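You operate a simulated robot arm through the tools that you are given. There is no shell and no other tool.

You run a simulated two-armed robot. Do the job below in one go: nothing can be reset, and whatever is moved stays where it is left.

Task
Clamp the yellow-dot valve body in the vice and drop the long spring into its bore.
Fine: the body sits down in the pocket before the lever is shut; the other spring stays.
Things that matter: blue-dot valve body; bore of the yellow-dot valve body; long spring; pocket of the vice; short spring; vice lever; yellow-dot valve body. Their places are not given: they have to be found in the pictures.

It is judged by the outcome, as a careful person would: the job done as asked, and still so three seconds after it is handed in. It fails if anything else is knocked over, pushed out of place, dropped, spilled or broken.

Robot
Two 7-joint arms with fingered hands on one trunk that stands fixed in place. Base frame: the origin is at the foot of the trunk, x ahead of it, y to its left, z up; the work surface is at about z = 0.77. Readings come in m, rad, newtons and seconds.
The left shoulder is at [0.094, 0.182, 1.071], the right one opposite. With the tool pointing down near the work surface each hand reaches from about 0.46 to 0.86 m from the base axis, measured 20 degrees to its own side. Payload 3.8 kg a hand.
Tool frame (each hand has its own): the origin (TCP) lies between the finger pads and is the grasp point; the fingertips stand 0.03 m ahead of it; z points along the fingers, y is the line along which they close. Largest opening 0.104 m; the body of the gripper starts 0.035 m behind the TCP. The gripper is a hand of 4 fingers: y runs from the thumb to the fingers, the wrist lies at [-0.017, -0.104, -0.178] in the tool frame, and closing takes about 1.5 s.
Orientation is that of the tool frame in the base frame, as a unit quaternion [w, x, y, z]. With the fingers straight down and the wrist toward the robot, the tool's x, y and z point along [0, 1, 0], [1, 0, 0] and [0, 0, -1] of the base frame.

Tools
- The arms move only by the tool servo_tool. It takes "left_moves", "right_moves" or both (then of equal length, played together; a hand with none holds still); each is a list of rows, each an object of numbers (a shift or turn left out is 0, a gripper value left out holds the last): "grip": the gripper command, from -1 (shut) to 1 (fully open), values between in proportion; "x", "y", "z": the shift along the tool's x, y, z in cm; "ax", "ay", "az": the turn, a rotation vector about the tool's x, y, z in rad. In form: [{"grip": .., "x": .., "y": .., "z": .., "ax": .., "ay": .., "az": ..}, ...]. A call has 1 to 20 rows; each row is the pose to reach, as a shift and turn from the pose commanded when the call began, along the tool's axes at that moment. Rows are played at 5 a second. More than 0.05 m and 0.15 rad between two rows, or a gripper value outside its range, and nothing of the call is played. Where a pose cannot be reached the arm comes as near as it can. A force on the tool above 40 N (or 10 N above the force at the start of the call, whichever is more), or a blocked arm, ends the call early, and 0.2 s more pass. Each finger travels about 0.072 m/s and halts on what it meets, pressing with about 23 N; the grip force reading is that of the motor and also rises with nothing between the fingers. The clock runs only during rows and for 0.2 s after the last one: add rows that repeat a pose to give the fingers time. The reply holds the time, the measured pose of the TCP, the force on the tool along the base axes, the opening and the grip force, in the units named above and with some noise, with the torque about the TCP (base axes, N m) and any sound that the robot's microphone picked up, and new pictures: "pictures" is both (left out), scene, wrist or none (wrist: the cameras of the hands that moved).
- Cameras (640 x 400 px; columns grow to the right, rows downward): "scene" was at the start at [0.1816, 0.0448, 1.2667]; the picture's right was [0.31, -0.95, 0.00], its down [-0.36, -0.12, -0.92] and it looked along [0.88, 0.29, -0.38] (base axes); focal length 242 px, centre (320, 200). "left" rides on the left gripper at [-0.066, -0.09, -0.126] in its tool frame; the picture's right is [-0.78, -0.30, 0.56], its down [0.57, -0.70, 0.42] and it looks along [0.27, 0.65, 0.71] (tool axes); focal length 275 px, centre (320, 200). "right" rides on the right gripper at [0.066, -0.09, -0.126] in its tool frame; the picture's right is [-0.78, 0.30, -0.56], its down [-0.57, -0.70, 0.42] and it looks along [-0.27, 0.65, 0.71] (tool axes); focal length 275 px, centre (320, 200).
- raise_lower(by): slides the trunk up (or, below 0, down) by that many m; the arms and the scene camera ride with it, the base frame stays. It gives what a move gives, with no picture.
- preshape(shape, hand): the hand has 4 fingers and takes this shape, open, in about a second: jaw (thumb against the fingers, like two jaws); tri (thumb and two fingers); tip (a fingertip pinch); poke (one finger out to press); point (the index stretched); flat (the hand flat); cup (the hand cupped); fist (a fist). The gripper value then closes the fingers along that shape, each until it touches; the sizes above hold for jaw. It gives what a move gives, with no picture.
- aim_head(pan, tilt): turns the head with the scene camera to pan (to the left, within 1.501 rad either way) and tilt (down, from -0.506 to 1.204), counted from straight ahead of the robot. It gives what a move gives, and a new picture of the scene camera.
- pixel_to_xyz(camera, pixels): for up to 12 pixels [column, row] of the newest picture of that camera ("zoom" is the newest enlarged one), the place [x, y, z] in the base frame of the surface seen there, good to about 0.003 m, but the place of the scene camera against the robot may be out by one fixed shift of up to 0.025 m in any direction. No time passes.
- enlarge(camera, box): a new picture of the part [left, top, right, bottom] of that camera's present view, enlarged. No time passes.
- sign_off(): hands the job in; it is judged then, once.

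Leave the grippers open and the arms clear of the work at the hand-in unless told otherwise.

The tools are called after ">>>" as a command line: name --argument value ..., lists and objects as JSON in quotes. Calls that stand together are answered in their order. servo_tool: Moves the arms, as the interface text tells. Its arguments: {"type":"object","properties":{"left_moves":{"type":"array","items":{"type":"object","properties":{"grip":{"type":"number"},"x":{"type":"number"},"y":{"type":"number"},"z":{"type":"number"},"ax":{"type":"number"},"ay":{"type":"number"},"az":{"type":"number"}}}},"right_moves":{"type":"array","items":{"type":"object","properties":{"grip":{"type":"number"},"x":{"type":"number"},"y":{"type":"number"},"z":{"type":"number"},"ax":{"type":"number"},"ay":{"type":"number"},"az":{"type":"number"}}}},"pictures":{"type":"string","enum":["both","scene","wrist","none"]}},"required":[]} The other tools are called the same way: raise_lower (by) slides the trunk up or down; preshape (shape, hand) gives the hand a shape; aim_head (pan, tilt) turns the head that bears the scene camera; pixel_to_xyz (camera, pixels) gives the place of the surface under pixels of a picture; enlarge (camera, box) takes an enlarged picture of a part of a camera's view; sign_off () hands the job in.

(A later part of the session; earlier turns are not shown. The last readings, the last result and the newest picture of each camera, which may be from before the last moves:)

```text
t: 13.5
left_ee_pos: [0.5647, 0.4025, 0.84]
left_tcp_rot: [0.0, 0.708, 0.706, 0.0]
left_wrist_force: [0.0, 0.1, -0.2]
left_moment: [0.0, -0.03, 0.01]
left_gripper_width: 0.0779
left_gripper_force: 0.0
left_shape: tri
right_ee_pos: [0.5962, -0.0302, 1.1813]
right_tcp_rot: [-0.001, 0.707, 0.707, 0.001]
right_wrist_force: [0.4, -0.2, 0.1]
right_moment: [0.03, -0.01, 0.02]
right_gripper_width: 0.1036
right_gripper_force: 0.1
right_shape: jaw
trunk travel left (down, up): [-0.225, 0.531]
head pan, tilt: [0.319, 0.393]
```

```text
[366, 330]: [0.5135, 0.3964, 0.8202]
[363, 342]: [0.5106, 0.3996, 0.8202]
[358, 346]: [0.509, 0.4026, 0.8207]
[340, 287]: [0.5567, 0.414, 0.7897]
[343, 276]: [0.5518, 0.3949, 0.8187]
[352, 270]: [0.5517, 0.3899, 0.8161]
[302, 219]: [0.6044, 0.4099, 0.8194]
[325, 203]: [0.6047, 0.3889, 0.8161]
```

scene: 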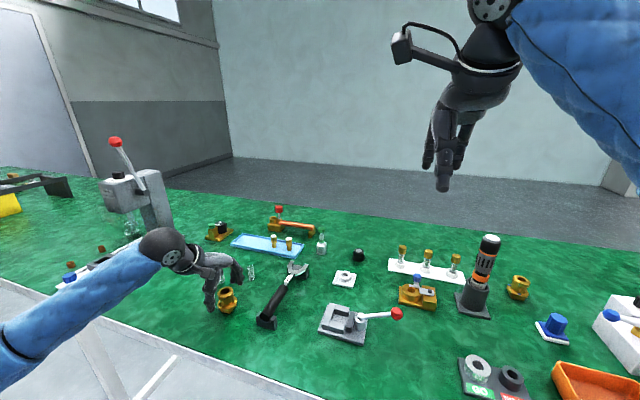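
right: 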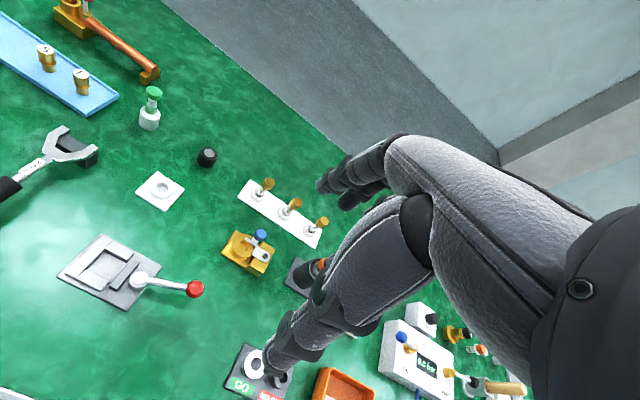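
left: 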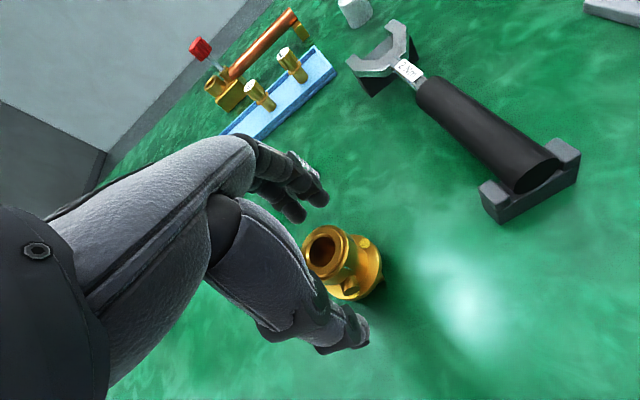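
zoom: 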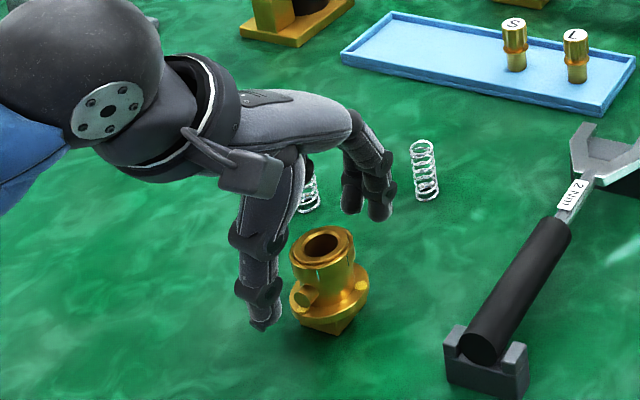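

Tips are at about z 0.815, just above the port top (0.811). Closing the fingers on the collar now.

>>> servo_tool --left_moves '[{"grip": 0.1}, {"grip": -0.3}, {"grip": -0.6}, {"grip": -0.8}, {"grip": -1}, {"grip": -1}, {"grip": -1}]' --pictures "both"

>>> enlarge --camera "left" --box '[220, 180, 420, 360]'

>>> enlarge --camera "scene" --box '[170, 230, 280, 330]'

```text
t: 15.1
left_ee_pos: [0.5662, 0.4014, 0.8412]
left_tcp_rot: [0.0, 0.708, 0.706, -0.001]
left_wrist_force: [0.0, 1.3, -0.4]
left_moment: [0.03, -0.02, -0.01]
left_gripper_width: 0.0269
left_gripper_force: 23.2
left_shape: tri
right_ee_pos: [0.5952, -0.0311, 1.1815]
right_tcp_rot: [-0.001, 0.707, 0.707, 0.001]
right_wrist_force: [-0.6, -0.6, -0.1]
right_moment: [0.01, 0.0, 0.01]
right_gripper_width: 0.1036
right_gripper_force: 0.0
right_shape: jaw
trunk travel left (down, up): [-0.225, 0.531]
head pan, tilt: [0.319, 0.393]
```

scene: 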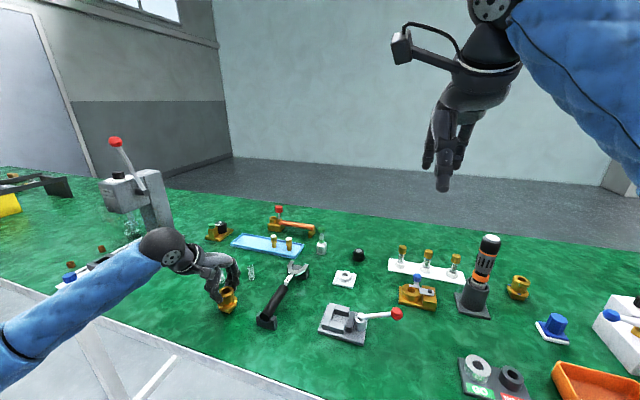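
left: 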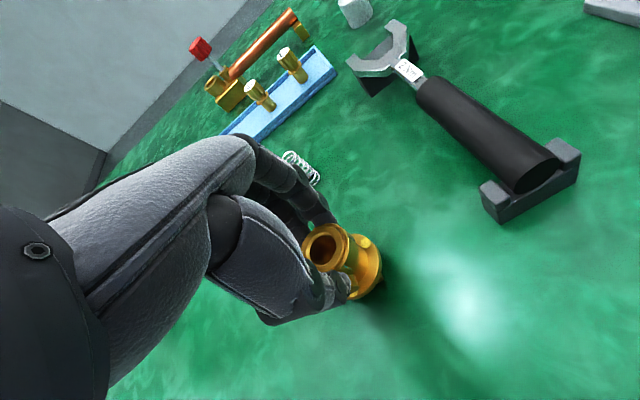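

```text
2.22 times, centred on (320, 270) of left
```

zoom: 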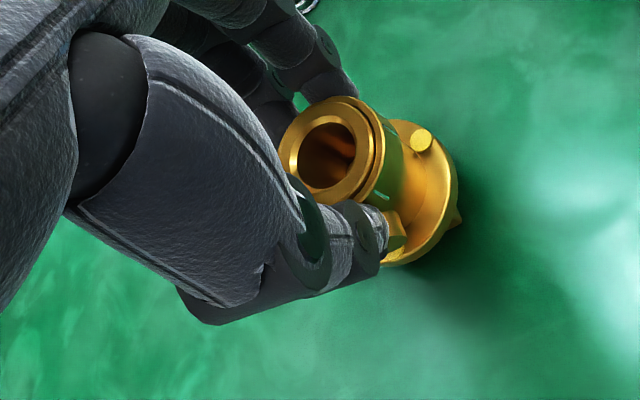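

```text
4.00 times, centred on (225, 280) of scene
```

zoom: 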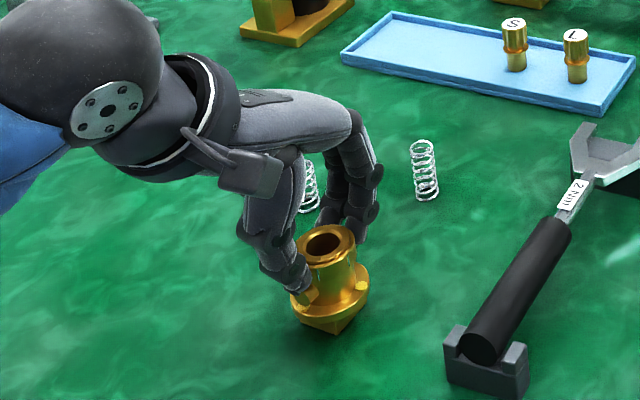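

The grip is holding (width 27 mm, 23 N) and the body hasn't shifted. I'll lift it 4 cm straight up and check.

>>> servo_tool --left_moves '[{"grip": -1, "z": -0.5}, {"z": -1.2}, {"z": -2}, {"z": -3}, {"z": -4}, {"z": -4}]' --pictures "both"

>>> enlarge --camera "scene" --box '[170, 220, 280, 320]'

>>> enlarge --camera "left" --box '[220, 180, 420, 360]'

```text
t: 16.5
left_ee_pos: [0.5659, 0.4046, 0.8808]
left_tcp_rot: [-0.001, 0.708, 0.706, 0.001]
left_wrist_force: [-0.1, -0.4, -2.6]
left_moment: [-0.01, 0.02, -0.04]
left_gripper_width: 0.0267
left_gripper_force: 22.5
left_shape: tri
right_ee_pos: [0.5953, -0.0313, 1.1819]
right_tcp_rot: [0.0, 0.707, 0.707, 0.0]
right_wrist_force: [-0.4, 0.1, -0.1]
right_moment: [-0.02, 0.03, 0.0]
right_gripper_width: 0.1038
right_gripper_force: 0.1
right_shape: jaw
trunk travel left (down, up): [-0.225, 0.531]
head pan, tilt: [0.319, 0.393]
```

scene: 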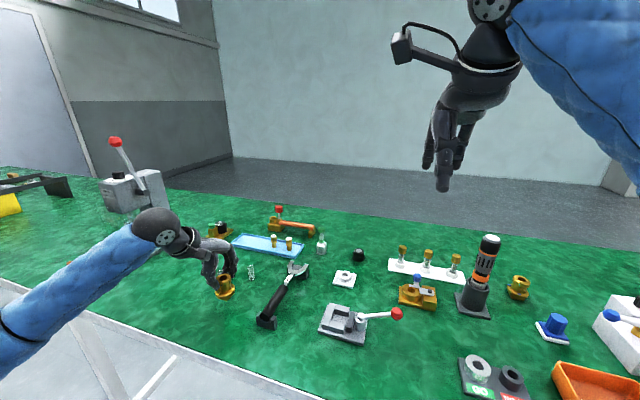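
left: 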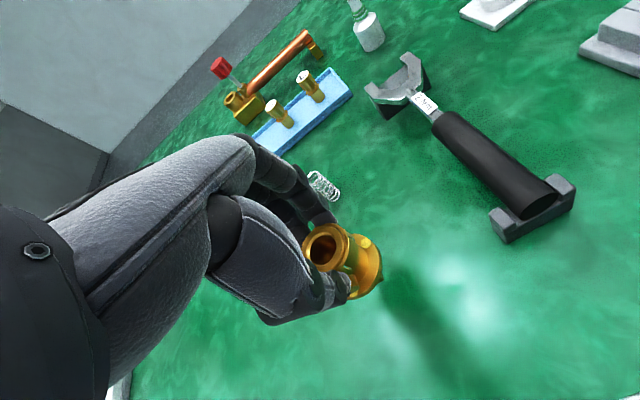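

```text
4.00 times, centred on (225, 270) of scene
```

zoom: 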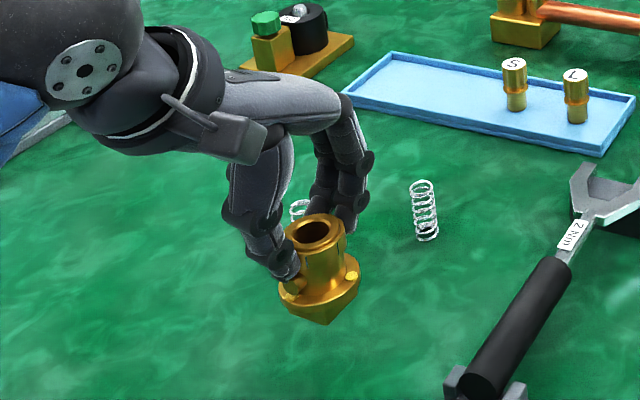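

```text
2.22 times, centred on (320, 270) of left
```

zoom: 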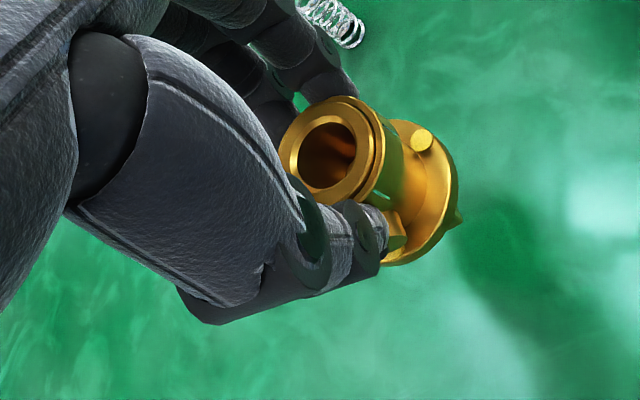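

The body is held upright with no slip. I'll lift it further, carry it over the vice, turn it about 5° to match, and stop high above the pocket.

>>> servo_tool --left_moves '[{"z": -2}, {"z": -4}, {"z": -6, "x": -1}, {"z": -6, "x": -3.5, "y": 0.5}, {"z": -6, "x": -6.5, "y": 1}, {"z": -6, "x": -9.5, "y": 1.5}, {"z": -6, "x": -12.5, "y": 2, "az": -0.02}, {"z": -6, "x": -15.5, "y": 2.5, "az": -0.04}, {"z": -6, "x": -18.5, "y": 3, "az": -0.06}, {"z": -6, "x": -21.5, "y": 3.5, "az": -0.08}, {"z": -6, "x": -24.5, "y": 4, "az": -0.087}, {"z": -6, "x": -27, "y": 4.2, "az": -0.087}, {"z": -6, "x": -28.4, "y": 4.2, "az": -0.087}, {"z": -6, "x": -28.4, "y": 4.2, "az": -0.087}, {"z": -6, "x": -28.4, "y": 4.2, "az": -0.087}]' --pictures "both"

>>> enlarge --camera "scene" --box '[290, 240, 420, 350]'

>>> enlarge --camera "left" --box '[220, 160, 480, 360]'

```text
t: 19.7
left_ee_pos: [0.61, 0.121, 0.9418]
left_tcp_rot: [0.0, 0.677, 0.736, 0.0]
left_wrist_force: [-0.4, 0.2, -3.1]
left_moment: [-0.01, 0.0, 0.01]
left_gripper_width: 0.0264
left_gripper_force: 23.0
left_shape: tri
right_ee_pos: [0.5965, -0.0301, 1.1799]
right_tcp_rot: [0.0, 0.707, 0.707, -0.001]
right_wrist_force: [0.0, -0.2, 0.7]
right_moment: [0.0, -0.01, -0.01]
right_gripper_width: 0.1036
right_gripper_force: 0.1
right_shape: jaw
trunk travel left (down, up): [-0.225, 0.531]
head pan, tilt: [0.319, 0.393]
```

scene: 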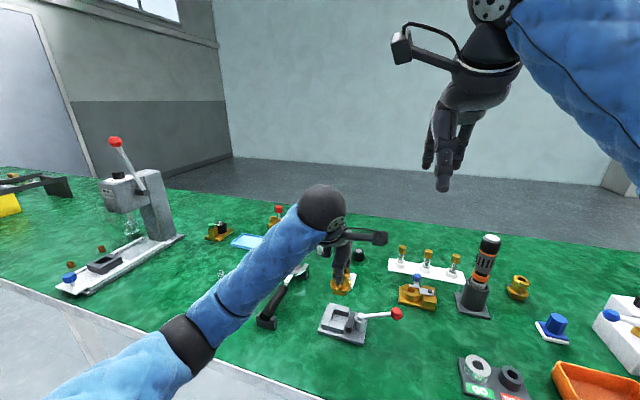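
left: 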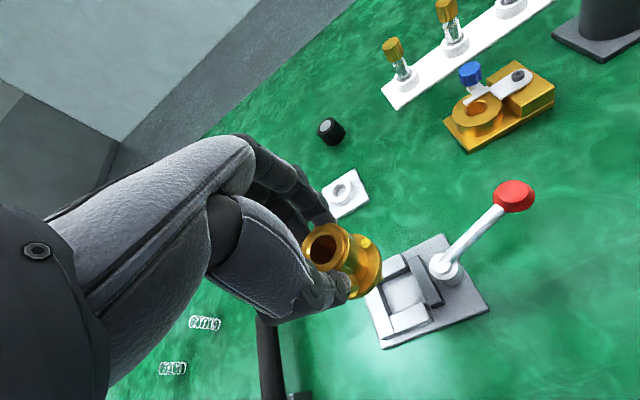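

```text
3.64 times, centred on (355, 295) of scene
```

zoom: 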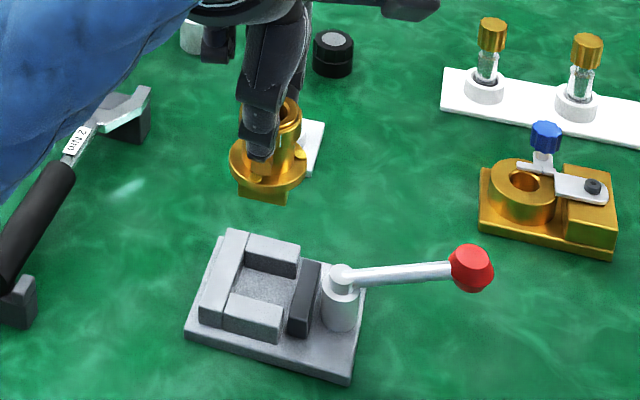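

```text
2.00 times, centred on (350, 260) of left
```

zoom: 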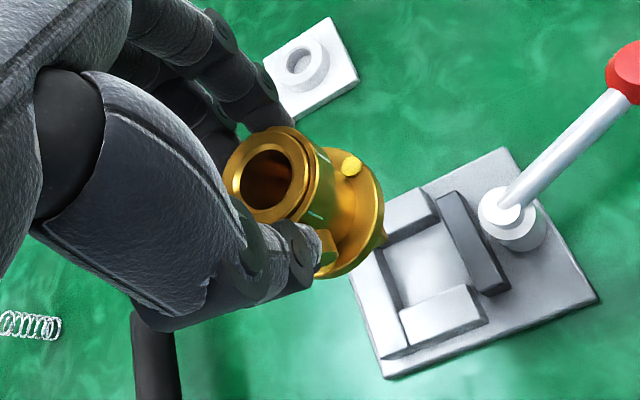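

The body is above the vice. I'll measure the pocket accurately from this closer left view.

>>> enlarge --camera "left" --box '[350, 220, 510, 350]'

```text
3.08 times, centred on (430, 285) of left
```

zoom: 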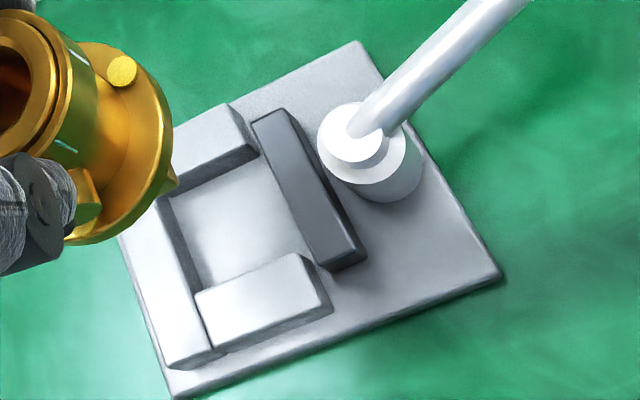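

>>> pixel_to_xyz --camera "zoom" --pixels '[[202, 292], [296, 257], [176, 180], [248, 145], [166, 205], [194, 280], [256, 124], [328, 258], [210, 345], [318, 303], [225, 108], [240, 225]]'

>>> pixel_to_xyz --camera "zoom" --pixels '[[355, 130], [325, 145], [395, 150], [365, 195], [418, 170], [178, 392], [498, 278], [360, 45], [120, 70], [290, 115], [358, 250], [165, 300]]'

```text
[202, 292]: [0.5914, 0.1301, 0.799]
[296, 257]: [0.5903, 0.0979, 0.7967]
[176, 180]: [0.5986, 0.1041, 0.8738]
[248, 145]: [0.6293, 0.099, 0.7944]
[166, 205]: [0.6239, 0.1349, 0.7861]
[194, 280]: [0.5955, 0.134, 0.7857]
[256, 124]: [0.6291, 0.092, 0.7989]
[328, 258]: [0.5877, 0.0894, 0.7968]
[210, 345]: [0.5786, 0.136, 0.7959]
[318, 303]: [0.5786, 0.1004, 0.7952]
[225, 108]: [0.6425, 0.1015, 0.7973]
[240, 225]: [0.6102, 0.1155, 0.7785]
```

```text
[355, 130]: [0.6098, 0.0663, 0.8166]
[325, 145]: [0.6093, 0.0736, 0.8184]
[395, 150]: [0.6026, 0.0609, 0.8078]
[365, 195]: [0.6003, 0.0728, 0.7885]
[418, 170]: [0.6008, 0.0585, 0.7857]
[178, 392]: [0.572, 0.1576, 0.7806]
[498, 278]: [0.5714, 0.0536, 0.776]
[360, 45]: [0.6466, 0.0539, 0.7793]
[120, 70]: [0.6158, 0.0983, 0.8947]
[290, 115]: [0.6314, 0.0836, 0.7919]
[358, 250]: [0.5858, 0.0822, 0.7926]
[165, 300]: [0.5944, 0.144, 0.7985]
```

Pocket centre is about (0.6095, 0.1158), roughly 36.5 mm wide, with its sides parallel to the base axes. Next I'll check the foot's yaw while it's held, in the scene view.

>>> enlarge --camera "scene" --box '[325, 265, 365, 305]'

```text
10.00 times, centred on (345, 285) of scene
```

zoom: 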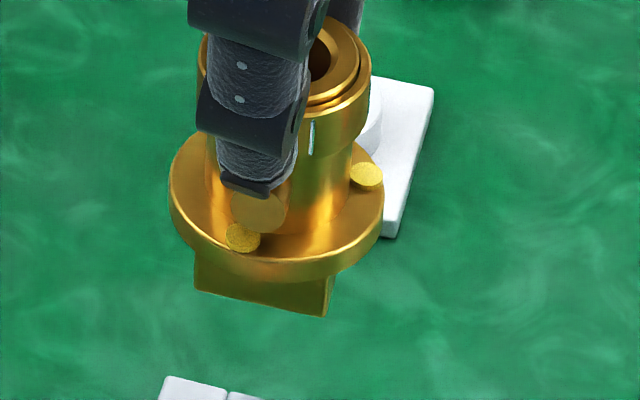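

>>> pixel_to_xyz --camera "zoom" --pixels '[[198, 287], [323, 312], [260, 300], [200, 275], [320, 298], [330, 283], [367, 173], [242, 237], [258, 213], [175, 205], [380, 220], [260, 278]]'

```text
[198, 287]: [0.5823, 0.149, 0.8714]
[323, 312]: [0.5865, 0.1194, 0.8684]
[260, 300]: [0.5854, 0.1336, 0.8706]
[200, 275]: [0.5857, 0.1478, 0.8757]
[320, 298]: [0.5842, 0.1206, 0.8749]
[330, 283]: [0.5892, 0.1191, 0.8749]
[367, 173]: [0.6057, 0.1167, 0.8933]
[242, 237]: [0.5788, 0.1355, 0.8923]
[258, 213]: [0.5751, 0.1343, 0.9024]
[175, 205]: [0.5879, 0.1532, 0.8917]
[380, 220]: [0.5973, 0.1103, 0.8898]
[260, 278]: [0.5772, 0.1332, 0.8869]
```

By edge slope in the picture, the foot's yaw is about +3° and the vice's about +0.4°, so I'll turn back about 0.045 rad. Now the held body's centre in the left camera, the same frame I used for the pocket.

>>> enlarge --camera "left" --box '[290, 205, 390, 305]'

```text
4.00 times, centred on (340, 255) of left
```

zoom: 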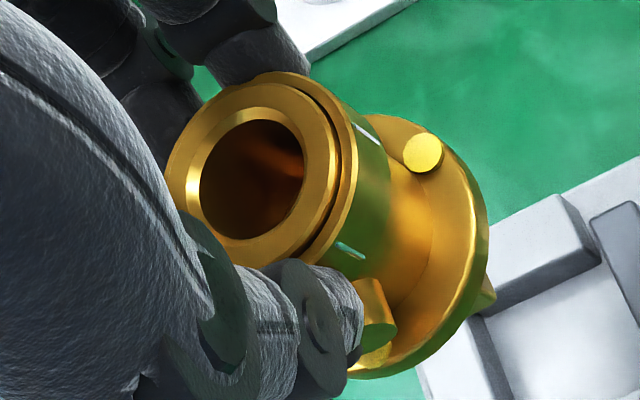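

>>> pixel_to_xyz --camera "zoom" --pixels '[[180, 172], [322, 172], [252, 95], [250, 248], [198, 120], [305, 228], [308, 118], [198, 228], [421, 152], [375, 325]]'

```text
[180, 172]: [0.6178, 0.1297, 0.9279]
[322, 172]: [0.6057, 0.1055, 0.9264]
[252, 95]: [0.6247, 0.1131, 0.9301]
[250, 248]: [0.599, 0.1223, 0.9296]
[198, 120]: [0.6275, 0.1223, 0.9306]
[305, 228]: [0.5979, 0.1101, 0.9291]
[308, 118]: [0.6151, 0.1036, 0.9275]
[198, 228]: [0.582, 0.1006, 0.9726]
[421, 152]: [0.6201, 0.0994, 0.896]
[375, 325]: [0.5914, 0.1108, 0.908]
```

The body centre is at (0.612, 0.117), so it needs to shift about −2.5 mm in x and −1 mm in y. I'll apply that plus the small turn, and lower until the foot is just above the walls.

>>> servo_tool --left_moves '[{"x": -0.08, "y": -0.26, "az": 0.045}, {"x": -0.08, "y": -0.26, "z": 1.5, "az": 0.045}, {"x": -0.08, "y": -0.26, "z": 3, "az": 0.045}, {"x": -0.08, "y": -0.26, "z": 4.5, "az": 0.045}, {"x": -0.08, "y": -0.26, "z": 6, "az": 0.045}, {"x": -0.08, "y": -0.26, "z": 7, "az": 0.045}, {"x": -0.08, "y": -0.26, "z": 7, "az": 0.045}]' --pictures "both"

>>> enlarge --camera "scene" --box '[310, 280, 390, 350]'

>>> enlarge --camera "left" --box '[280, 200, 460, 340]'

```text
t: 21.3
left_ee_pos: [0.6063, 0.1195, 0.8717]
left_tcp_rot: [0.0, 0.693, 0.721, -0.001]
left_wrist_force: [0.7, -0.1, -2.7]
left_moment: [0.0, 0.01, 0.0]
left_gripper_width: 0.0267
left_gripper_force: 23.4
left_shape: tri
right_ee_pos: [0.5951, -0.0315, 1.1806]
right_tcp_rot: [-0.001, 0.707, 0.707, 0.0]
right_wrist_force: [0.3, -0.1, -0.4]
right_moment: [0.0, -0.02, -0.02]
right_gripper_width: 0.1038
right_gripper_force: 0.0
right_shape: jaw
trunk travel left (down, up): [-0.225, 0.531]
head pan, tilt: [0.319, 0.393]
```

scene: 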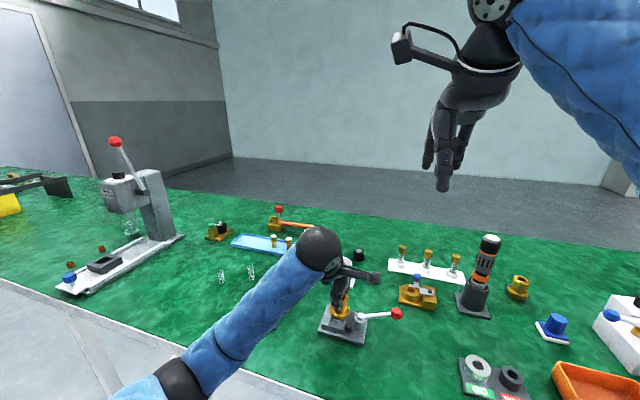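
left: 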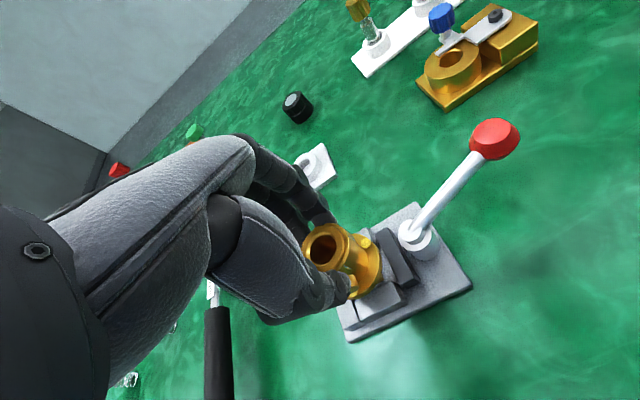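

```text
5.71 times, centred on (350, 315) of scene
```

zoom: 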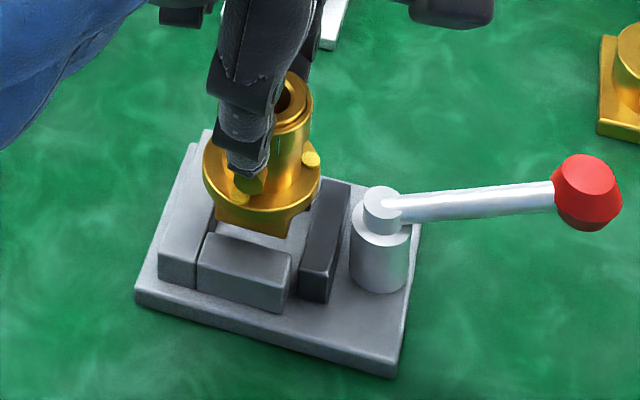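

```text
2.86 times, centred on (370, 270) of left
```

zoom: 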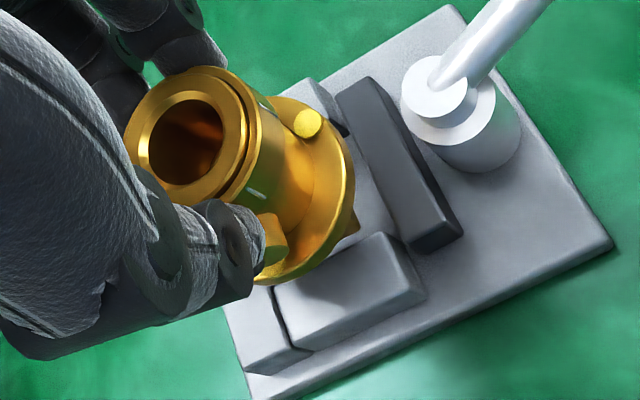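

The foot looks right over the pocket. A numeric check of the foot's lower edge against the wall edges in the scene zoom comes next.

>>> enlarge --camera "scene" --box '[330, 300, 370, 335]'

```text
11.43 times, centred on (350, 318) of scene
```

zoom: 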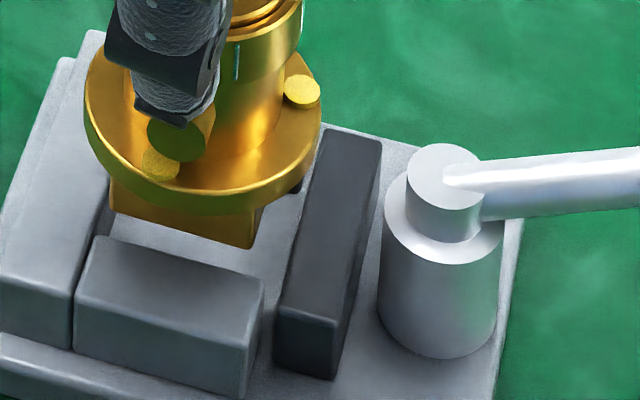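

>>> pixel_to_xyz --camera "zoom" --pixels '[[115, 208], [180, 228], [250, 246], [258, 225], [105, 238], [180, 258], [260, 280], [108, 190], [90, 260], [290, 250], [320, 150], [160, 228]]'

```text
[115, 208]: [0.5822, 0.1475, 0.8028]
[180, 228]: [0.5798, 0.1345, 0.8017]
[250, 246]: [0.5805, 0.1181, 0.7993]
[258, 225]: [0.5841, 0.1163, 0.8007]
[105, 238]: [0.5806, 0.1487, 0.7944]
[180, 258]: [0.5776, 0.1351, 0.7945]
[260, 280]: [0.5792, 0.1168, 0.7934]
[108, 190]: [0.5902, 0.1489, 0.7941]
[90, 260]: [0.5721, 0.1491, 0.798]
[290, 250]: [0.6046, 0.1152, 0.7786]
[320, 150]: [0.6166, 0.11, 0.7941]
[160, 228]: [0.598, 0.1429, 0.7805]
```

The foot's gaps to the walls are about 2 mm on two sides, so I'll nudge it 1.5 mm in +x and −y and lower 2.0 cm into the pocket.

>>> servo_tool --left_moves '[{"x": -0.15, "y": 0.12}, {"x": -0.15, "y": 0.12, "z": 0.5}, {"x": -0.15, "y": 0.12, "z": 1.0}, {"x": -0.15, "y": 0.12, "z": 1.5}, {"x": -0.15, "y": 0.12, "z": 1.9}, {"x": -0.15, "y": 0.12, "z": 1.9}]' --pictures "both"

>>> enlarge --camera "scene" --box '[330, 300, 370, 335]'

>>> enlarge --camera "left" --box '[280, 200, 460, 340]'

```text
t: 22.7
left_ee_pos: [0.6061, 0.1179, 0.8515]
left_tcp_rot: [0.0, 0.692, 0.721, 0.0]
left_wrist_force: [0.9, -0.7, -2.8]
left_moment: [0.0, -0.04, 0.08]
left_gripper_width: 0.0271
left_gripper_force: 22.8
left_shape: tri
right_ee_pos: [0.5961, -0.031, 1.1812]
right_tcp_rot: [0.0, 0.707, 0.707, 0.0]
right_wrist_force: [0.1, 0.0, 0.3]
right_moment: [0.02, -0.01, 0.0]
right_gripper_width: 0.1036
right_gripper_force: 0.0
right_shape: jaw
trunk travel left (down, up): [-0.225, 0.531]
head pan, tilt: [0.319, 0.393]
```

scene: 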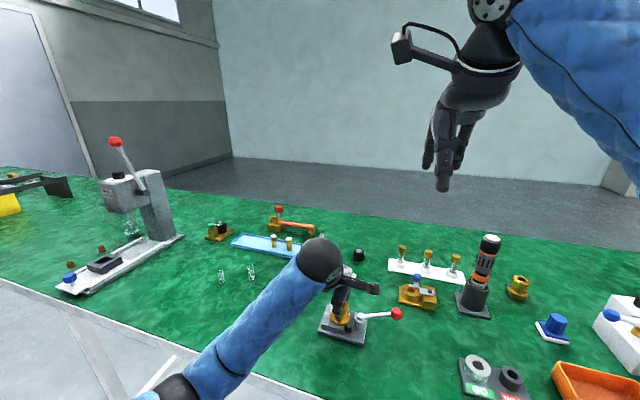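
left: 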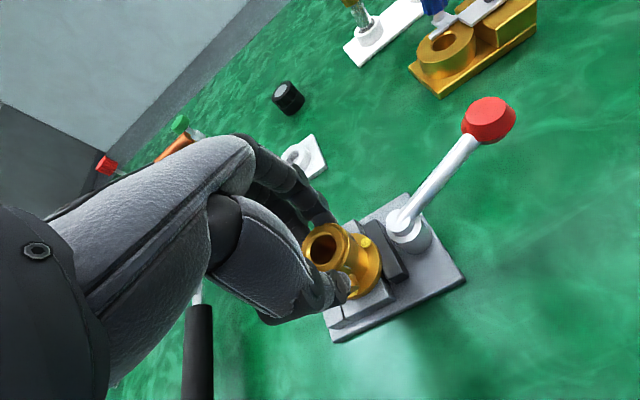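

```text
11.43 times, centred on (350, 318) of scene
```

zoom: 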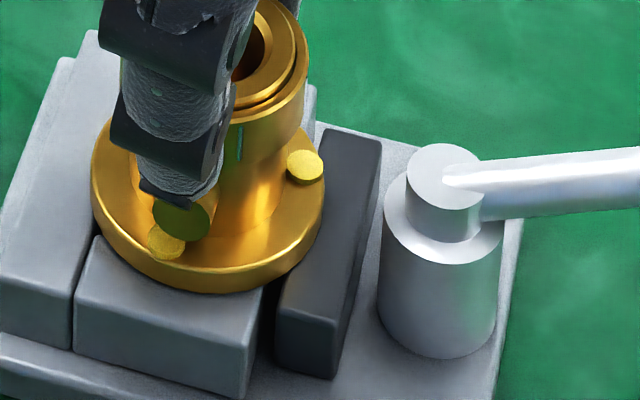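

```text
2.86 times, centred on (370, 270) of left
```

zoom: 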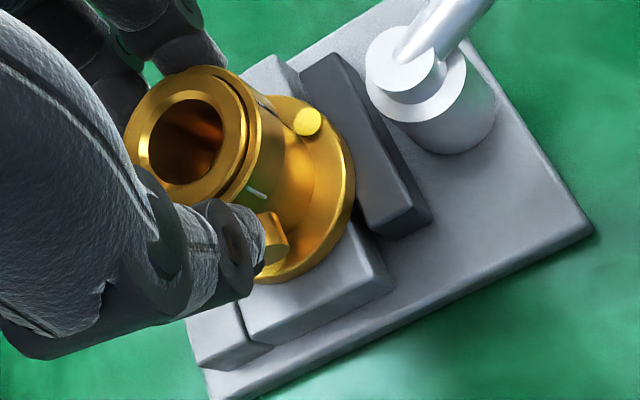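

The foot has gone down into the pocket with no extra force, and about 3 mm remains. I'll lower in 1 mm steps until the force shows contact.

>>> servo_tool --left_moves '[{"z": 0.1}, {"z": 0.2}, {"z": 0.2}]' --pictures "none"

>>> servo_tool --left_moves '[{"z": 0.1}, {"z": 0.1}]' --pictures "none"

```text
t: 23.5
left_ee_pos: [0.6085, 0.1193, 0.85]
left_tcp_rot: [0.001, 0.692, 0.722, 0.0]
left_wrist_force: [0.0, 0.3, 1.9]
left_moment: [-0.02, -0.02, 0.01]
left_gripper_width: 0.0266
left_gripper_force: 23.2
left_shape: tri
right_ee_pos: [0.5952, -0.0293, 1.1814]
right_tcp_rot: [0.0, 0.707, 0.707, 0.0]
right_wrist_force: [0.1, -0.2, -1.6]
right_moment: [0.02, -0.02, 0.01]
right_gripper_width: 0.1034
right_gripper_force: 0.1
right_shape: jaw
trunk travel left (down, up): [-0.225, 0.531]
head pan, tilt: [0.319, 0.393]
```

```text
t: 24.1
left_ee_pos: [0.6078, 0.1183, 0.8492]
left_tcp_rot: [0.001, 0.693, 0.721, 0.001]
left_wrist_force: [2.7, 2.2, 7.5]
left_moment: [0.0, -0.08, 0.02]
left_gripper_width: 0.0268
left_gripper_force: 23.6
left_shape: tri
right_ee_pos: [0.5947, -0.0306, 1.1808]
right_tcp_rot: [0.001, 0.708, 0.707, 0.0]
right_wrist_force: [-1.1, -0.4, 1.2]
right_moment: [0.01, -0.01, 0.03]
right_gripper_width: 0.1037
right_gripper_force: 0.0
right_shape: jaw
trunk travel left (down, up): [-0.225, 0.531]
head pan, tilt: [0.319, 0.393]
```

Contact: 7.5 N upward with the foot bottom at about z 0.779, which is floor height. I'll relax 1 mm and open the fingers a little so they just clear the collar.

>>> servo_tool --left_moves '[{"z": -0.1, "grip": -1}, {"z": -0.1, "grip": -0.3}, {"z": -0.1, "grip": -0.1}, {"z": -0.1, "grip": 0.1}, {"z": -0.1, "grip": 0.25}, {"z": -0.1, "grip": 0.25}, {"z": -0.1, "grip": 0.25}]' --pictures "both"

>>> enlarge --camera "scene" --box '[320, 285, 380, 340]'

>>> enlarge --camera "left" --box '[280, 200, 460, 340]'

```text
t: 25.7
left_ee_pos: [0.6067, 0.1168, 0.8506]
left_tcp_rot: [0.0, 0.692, 0.722, 0.0]
left_wrist_force: [0.0, 0.7, -0.3]
left_moment: [-0.01, -0.01, 0.0]
left_gripper_width: 0.0646
left_gripper_force: 0.0
left_shape: tri
right_ee_pos: [0.5954, -0.0311, 1.1808]
right_tcp_rot: [0.0, 0.707, 0.707, -0.001]
right_wrist_force: [0.2, 0.1, 0.9]
right_moment: [-0.02, 0.0, -0.06]
right_gripper_width: 0.1035
right_gripper_force: 0.0
right_shape: jaw
trunk travel left (down, up): [-0.225, 0.531]
head pan, tilt: [0.319, 0.393]
```

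scene: 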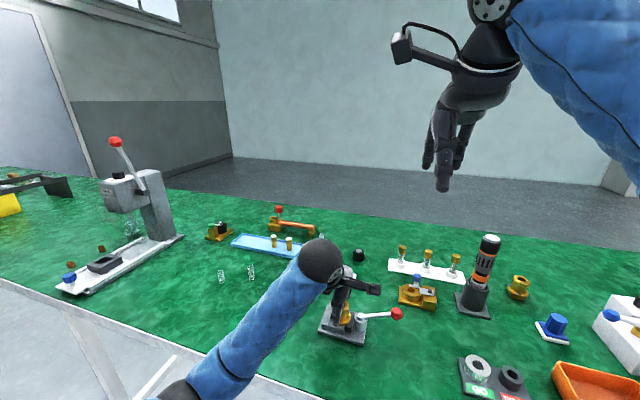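
left: 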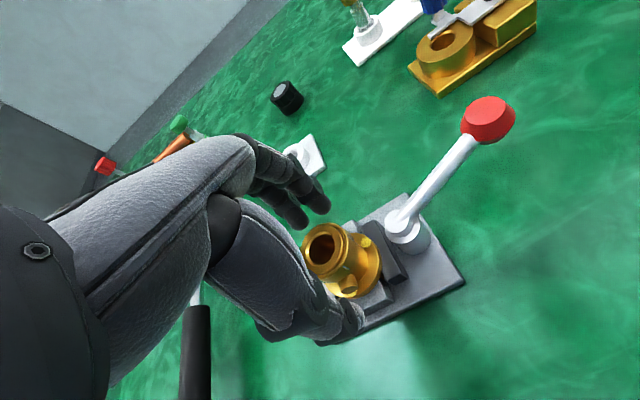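

```text
7.27 times, centred on (350, 312) of scene
```

zoom: 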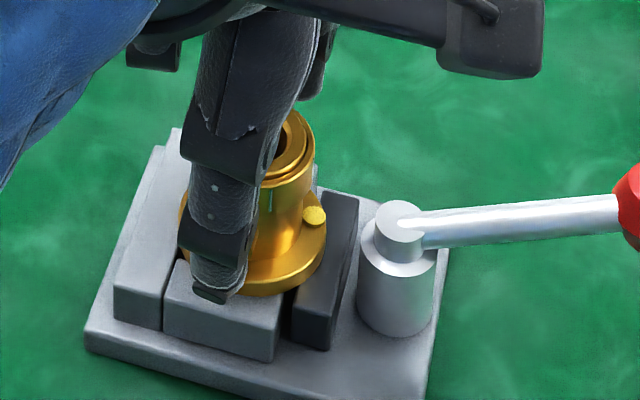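

```text
2.86 times, centred on (370, 270) of left
```

zoom: 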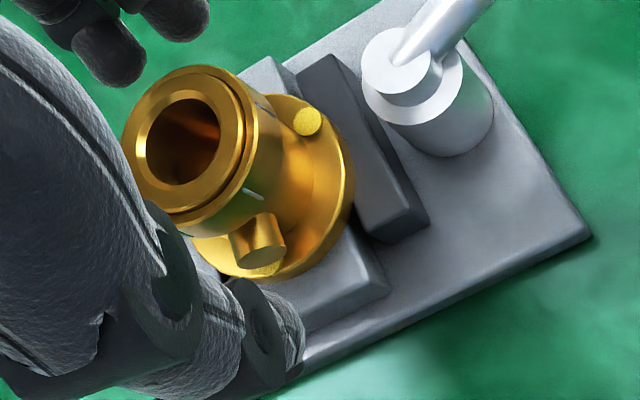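

The body stands upright in the pocket on its own. I'll raise the left hand straight up, then back it off toward the robot's left to get a clear view.

>>> servo_tool --left_moves '[{"z": -1}, {"z": -2.5}, {"z": -4.5}, {"z": -7}, {"z": -10}, {"z": -12, "y": -2}, {"z": -12, "y": -4}, {"z": -12, "y": -6}, {"z": -12, "y": -6}]' --pictures "both"

>>> enlarge --camera "scene" --box '[310, 270, 410, 350]'

>>> enlarge --camera "left" --box '[300, 130, 520, 320]'

```text
t: 27.7
left_ee_pos: [0.5458, 0.1138, 0.9708]
left_tcp_rot: [0.0, 0.692, 0.722, 0.0]
left_wrist_force: [-0.2, -0.2, -0.8]
left_moment: [0.0, -0.01, 0.0]
left_gripper_width: 0.0647
left_gripper_force: 0.0
left_shape: tri
right_ee_pos: [0.5959, -0.0309, 1.18]
right_tcp_rot: [0.0, 0.707, 0.707, -0.001]
right_wrist_force: [0.0, 0.1, 0.5]
right_moment: [0.0, 0.04, 0.0]
right_gripper_width: 0.1035
right_gripper_force: 0.1
right_shape: jaw
trunk travel left (down, up): [-0.225, 0.531]
head pan, tilt: [0.319, 0.393]
```

scene: 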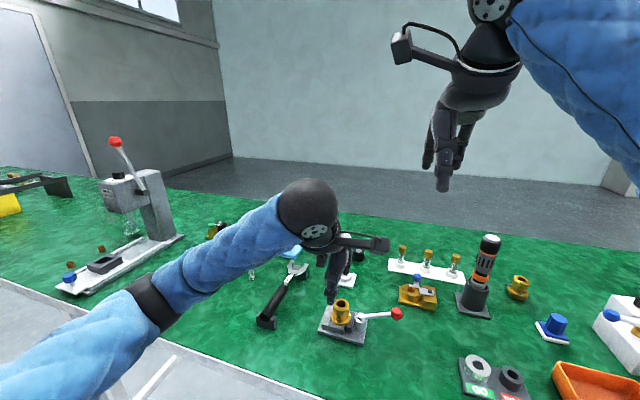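
left: 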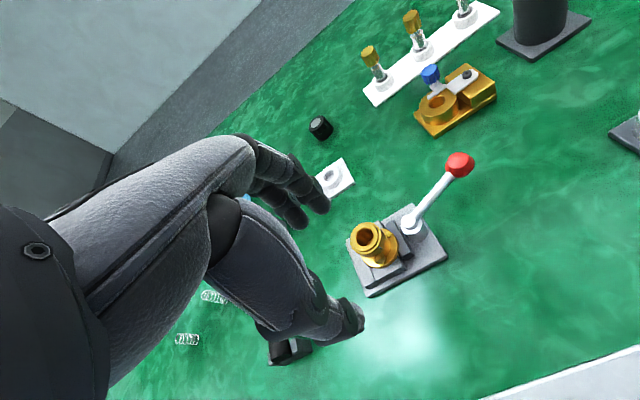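

```text
5.00 times, centred on (360, 310) of scene
```

zoom: 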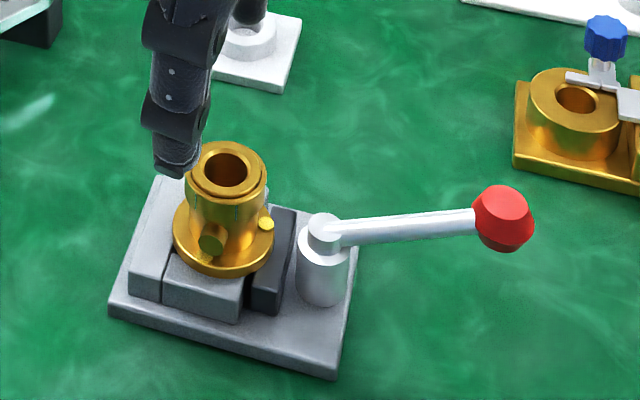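

```text
2.11 times, centred on (410, 225) of left
```

zoom: 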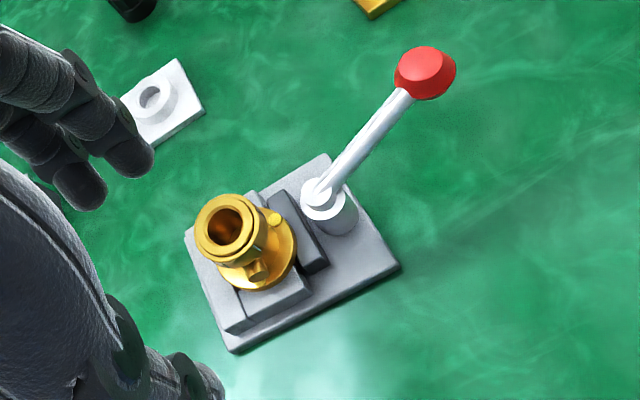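

The body sits squarely in the pocket. Now I'll measure the lever: pivot top near (318,190) and red knob near (425,72) in this zoom, plus the body's current height.

>>> pixel_to_xyz --camera "zoom" --pixels '[[318, 187], [330, 200], [350, 160], [375, 130], [400, 98], [420, 55], [425, 70], [440, 85], [402, 75], [452, 68], [340, 225], [228, 205]]'

>>> enlarge --camera "right" --box '[40, 200, 240, 325]'

```text
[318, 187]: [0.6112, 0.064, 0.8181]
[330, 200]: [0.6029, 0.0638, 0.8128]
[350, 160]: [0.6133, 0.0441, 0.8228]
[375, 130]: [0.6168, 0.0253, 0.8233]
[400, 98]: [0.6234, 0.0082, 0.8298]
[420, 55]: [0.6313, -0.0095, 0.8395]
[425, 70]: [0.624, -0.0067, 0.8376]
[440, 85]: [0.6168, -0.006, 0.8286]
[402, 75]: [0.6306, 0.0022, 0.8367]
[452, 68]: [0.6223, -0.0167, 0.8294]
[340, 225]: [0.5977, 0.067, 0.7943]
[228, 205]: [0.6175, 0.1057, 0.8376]
```

```text
3.20 times, centred on (140, 262) of right
```

zoom: 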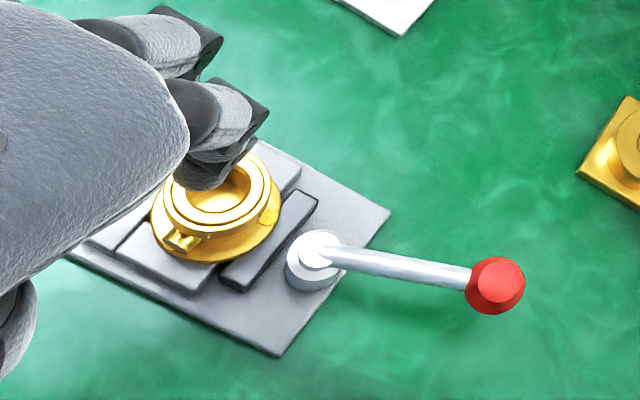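

Lever pivot is about (0.609, 0.064), with the knob at about (0.622, −0.007, 0.832), pointing to the robot's right. I'll give the right hand the tri shape, move the left hand away toward the springs, and bring the right hand above the knob.

>>> preshape --hand "right" --shape "tri"

>>> servo_tool --left_moves '[{"z": -1, "x": 1}, {"z": -1, "x": 3.5}, {"z": -1, "x": 6.5}, {"z": -1, "x": 9.5}, {"z": -1, "x": 12.5}, {"z": -1, "x": 15.5}, {"z": -1, "x": 18.5}, {"z": -1, "x": 21.5}, {"z": -1, "x": 24.5, "az": 0.02}, {"z": -1, "x": 27, "y": 1, "az": 0.038}, {"z": -1, "x": 28, "y": 1.5, "az": 0.038}, {"z": -1, "x": 28, "y": 1.5, "az": 0.038}]' --right_moves '[{"z": 0}, {"z": 2}, {"z": 4.5}, {"z": 7}, {"z": 10}, {"z": 13}, {"z": 16, "y": 0.5}, {"z": 18, "y": 1}, {"z": 20, "y": 1.5, "x": 0.5}, {"z": 22, "y": 2, "x": 1}, {"z": 23, "y": 2.6, "x": 1.8}, {"z": 23, "y": 2.6, "x": 1.8}]' --pictures "both"

```text
t: 28.6
left_ee_pos: [0.5462, 0.1129, 0.971]
left_tcp_rot: [0.0, 0.693, 0.721, 0.0]
left_wrist_force: [0.1, -0.5, 0.9]
left_moment: [-0.02, 0.01, -0.02]
left_gripper_width: 0.0647
left_gripper_force: 0.0
left_shape: tri
right_ee_pos: [0.5953, -0.0312, 1.1809]
right_tcp_rot: [0.001, 0.707, 0.707, -0.001]
right_wrist_force: [-0.3, -1.1, 0.6]
right_moment: [0.02, -0.01, 0.01]
right_gripper_width: 0.1036
right_gripper_force: 0.0
right_shape: tri
trunk travel left (down, up): [-0.225, 0.531]
head pan, tilt: [0.319, 0.393]
```

```text
t: 31.2
left_ee_pos: [0.5521, 0.3952, 0.9811]
left_tcp_rot: [0.0, 0.706, 0.708, 0.0]
left_wrist_force: [-0.3, 1.3, -0.4]
left_moment: [-0.02, 0.01, -0.02]
left_gripper_width: 0.0647
left_gripper_force: 0.0
left_shape: tri
right_ee_pos: [0.6227, -0.0108, 0.9503]
right_tcp_rot: [0.0, 0.707, 0.707, 0.0]
right_wrist_force: [0.1, 0.2, -0.1]
right_moment: [0.01, 0.02, 0.0]
right_gripper_width: 0.1037
right_gripper_force: 0.0
right_shape: tri
trunk travel left (down, up): [-0.225, 0.531]
head pan, tilt: [0.319, 0.393]
```

scene: 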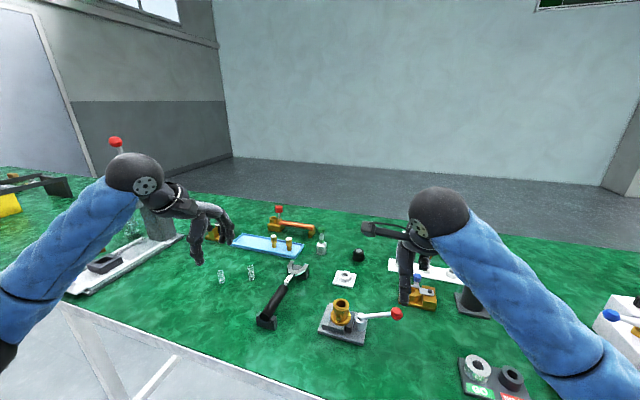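
right: 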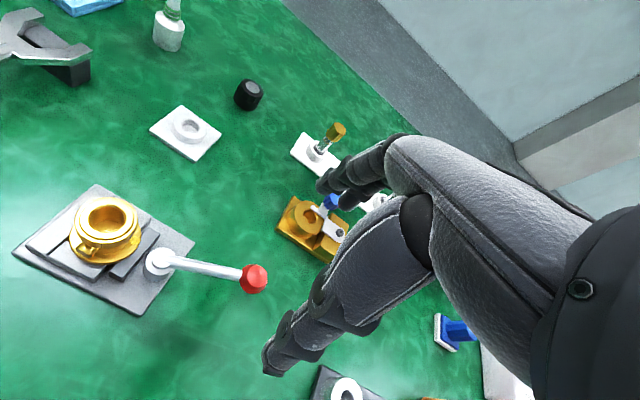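
left: 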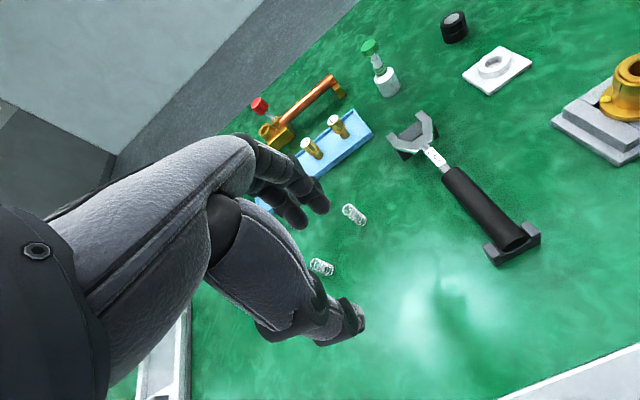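

The right camera sees the lever clearly. I'll measure the knob, the pivot and the brass fixture with the blue knob, which is near where the fingers will come down.

>>> pixel_to_xyz --camera "right" --pixels '[[254, 278], [243, 280], [266, 279], [254, 290], [254, 267], [157, 261], [200, 265], [285, 238], [282, 225], [330, 200], [315, 260], [270, 368]]'

>>> enlarge --camera "right" --box '[130, 180, 400, 380]'

```text
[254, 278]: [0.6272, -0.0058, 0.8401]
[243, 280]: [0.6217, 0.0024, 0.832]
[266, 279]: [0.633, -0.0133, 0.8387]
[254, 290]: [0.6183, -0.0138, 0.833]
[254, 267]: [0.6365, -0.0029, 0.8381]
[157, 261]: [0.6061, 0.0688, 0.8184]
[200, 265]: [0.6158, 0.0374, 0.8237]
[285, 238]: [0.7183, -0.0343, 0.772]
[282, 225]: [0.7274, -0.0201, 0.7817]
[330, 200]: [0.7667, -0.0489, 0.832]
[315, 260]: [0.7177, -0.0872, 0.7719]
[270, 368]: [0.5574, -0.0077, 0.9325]
```

```text
2.00 times, centred on (265, 280) of right
```

zoom: 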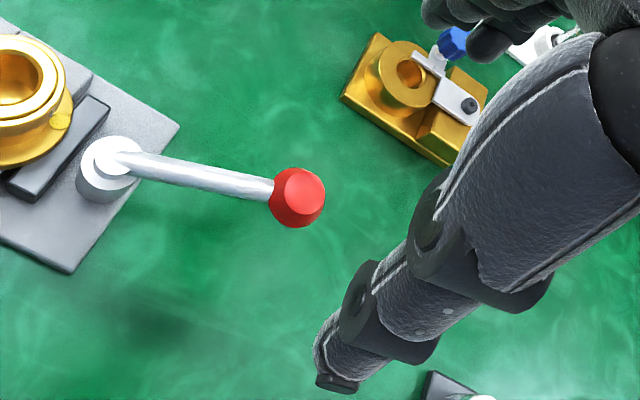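

Knob centre is about (0.626, −0.007, 0.832), and the brass fixture starts at x 0.718, so there's room. I'll narrow the right hand to about 6.5 cm and lower it so the thumb and fingers straddle the knob without touching.

>>> servo_tool --right_moves '[{"grip": 0.3, "y": 0.3}, {"grip": 0.3, "y": 0.3, "z": 2}, {"y": 0.3, "z": 4}, {"y": 0.3, "z": 6}, {"y": 0.3, "z": 8}, {"y": 0.3, "z": 9.5}, {"y": 0.3, "z": 10.4}, {"y": 0.3, "z": 10.4}]' --pictures "both"

>>> enlarge --camera "right" --box '[150, 160, 400, 380]'

>>> enlarge --camera "scene" --box '[310, 250, 450, 350]'

```text
t: 33.0
left_ee_pos: [0.5511, 0.3947, 0.9804]
left_tcp_rot: [0.001, 0.706, 0.708, 0.001]
left_wrist_force: [-0.3, 0.6, 0.2]
left_moment: [0.02, -0.01, -0.03]
left_gripper_width: 0.0647
left_gripper_force: 0.1
left_shape: tri
right_ee_pos: [0.6228, -0.0142, 0.8452]
right_tcp_rot: [0.0, 0.707, 0.707, 0.001]
right_wrist_force: [-0.2, -0.1, 0.1]
right_moment: [0.01, -0.03, -0.01]
right_gripper_width: 0.0678
right_gripper_force: 0.0
right_shape: tri
trunk travel left (down, up): [-0.225, 0.531]
head pan, tilt: [0.319, 0.393]
```

scene: 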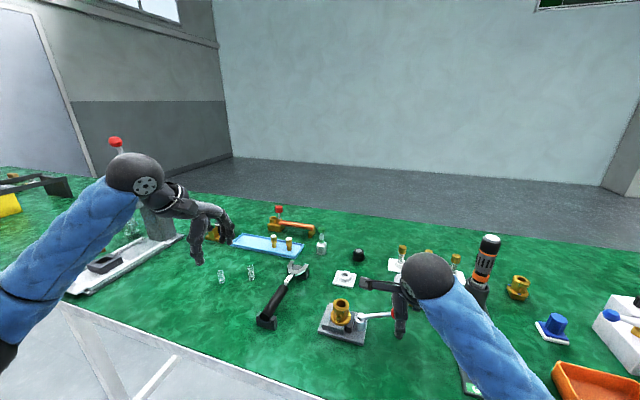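
right: 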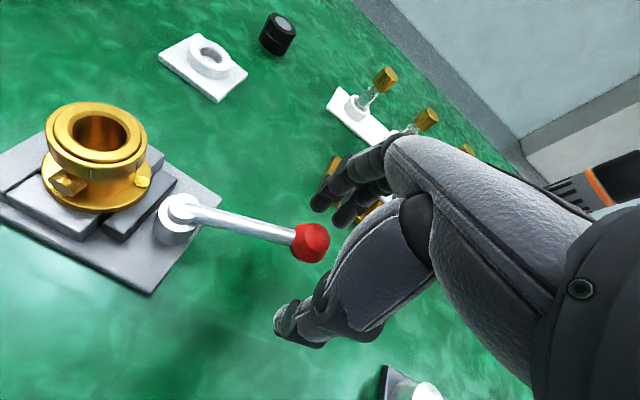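

```text
1.82 times, centred on (275, 270) of right
```

zoom: 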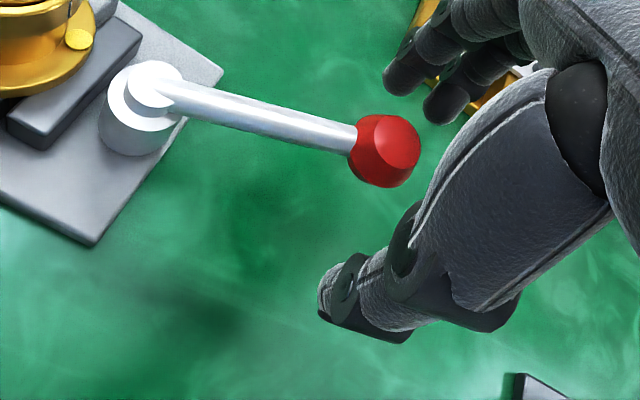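

```text
4.00 times, centred on (380, 300) of scene
```

zoom: 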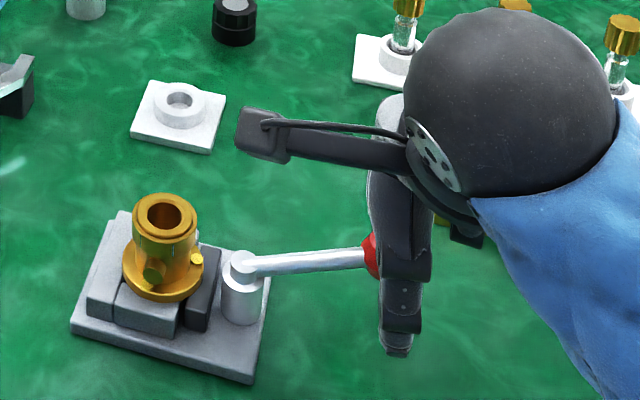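

>>> pixel_to_xyz --camera "right" --pixels '[[315, 208], [320, 210], [340, 222], [345, 225], [281, 322], [284, 335], [279, 312], [310, 243], [300, 245], [318, 258]]'

```text
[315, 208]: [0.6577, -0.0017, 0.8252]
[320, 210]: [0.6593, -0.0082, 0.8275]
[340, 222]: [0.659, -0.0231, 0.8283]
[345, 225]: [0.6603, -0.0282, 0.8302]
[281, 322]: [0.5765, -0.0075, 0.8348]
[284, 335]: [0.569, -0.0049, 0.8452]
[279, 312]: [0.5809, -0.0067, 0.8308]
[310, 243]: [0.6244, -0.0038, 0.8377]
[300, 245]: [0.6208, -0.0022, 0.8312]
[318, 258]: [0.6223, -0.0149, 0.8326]
```

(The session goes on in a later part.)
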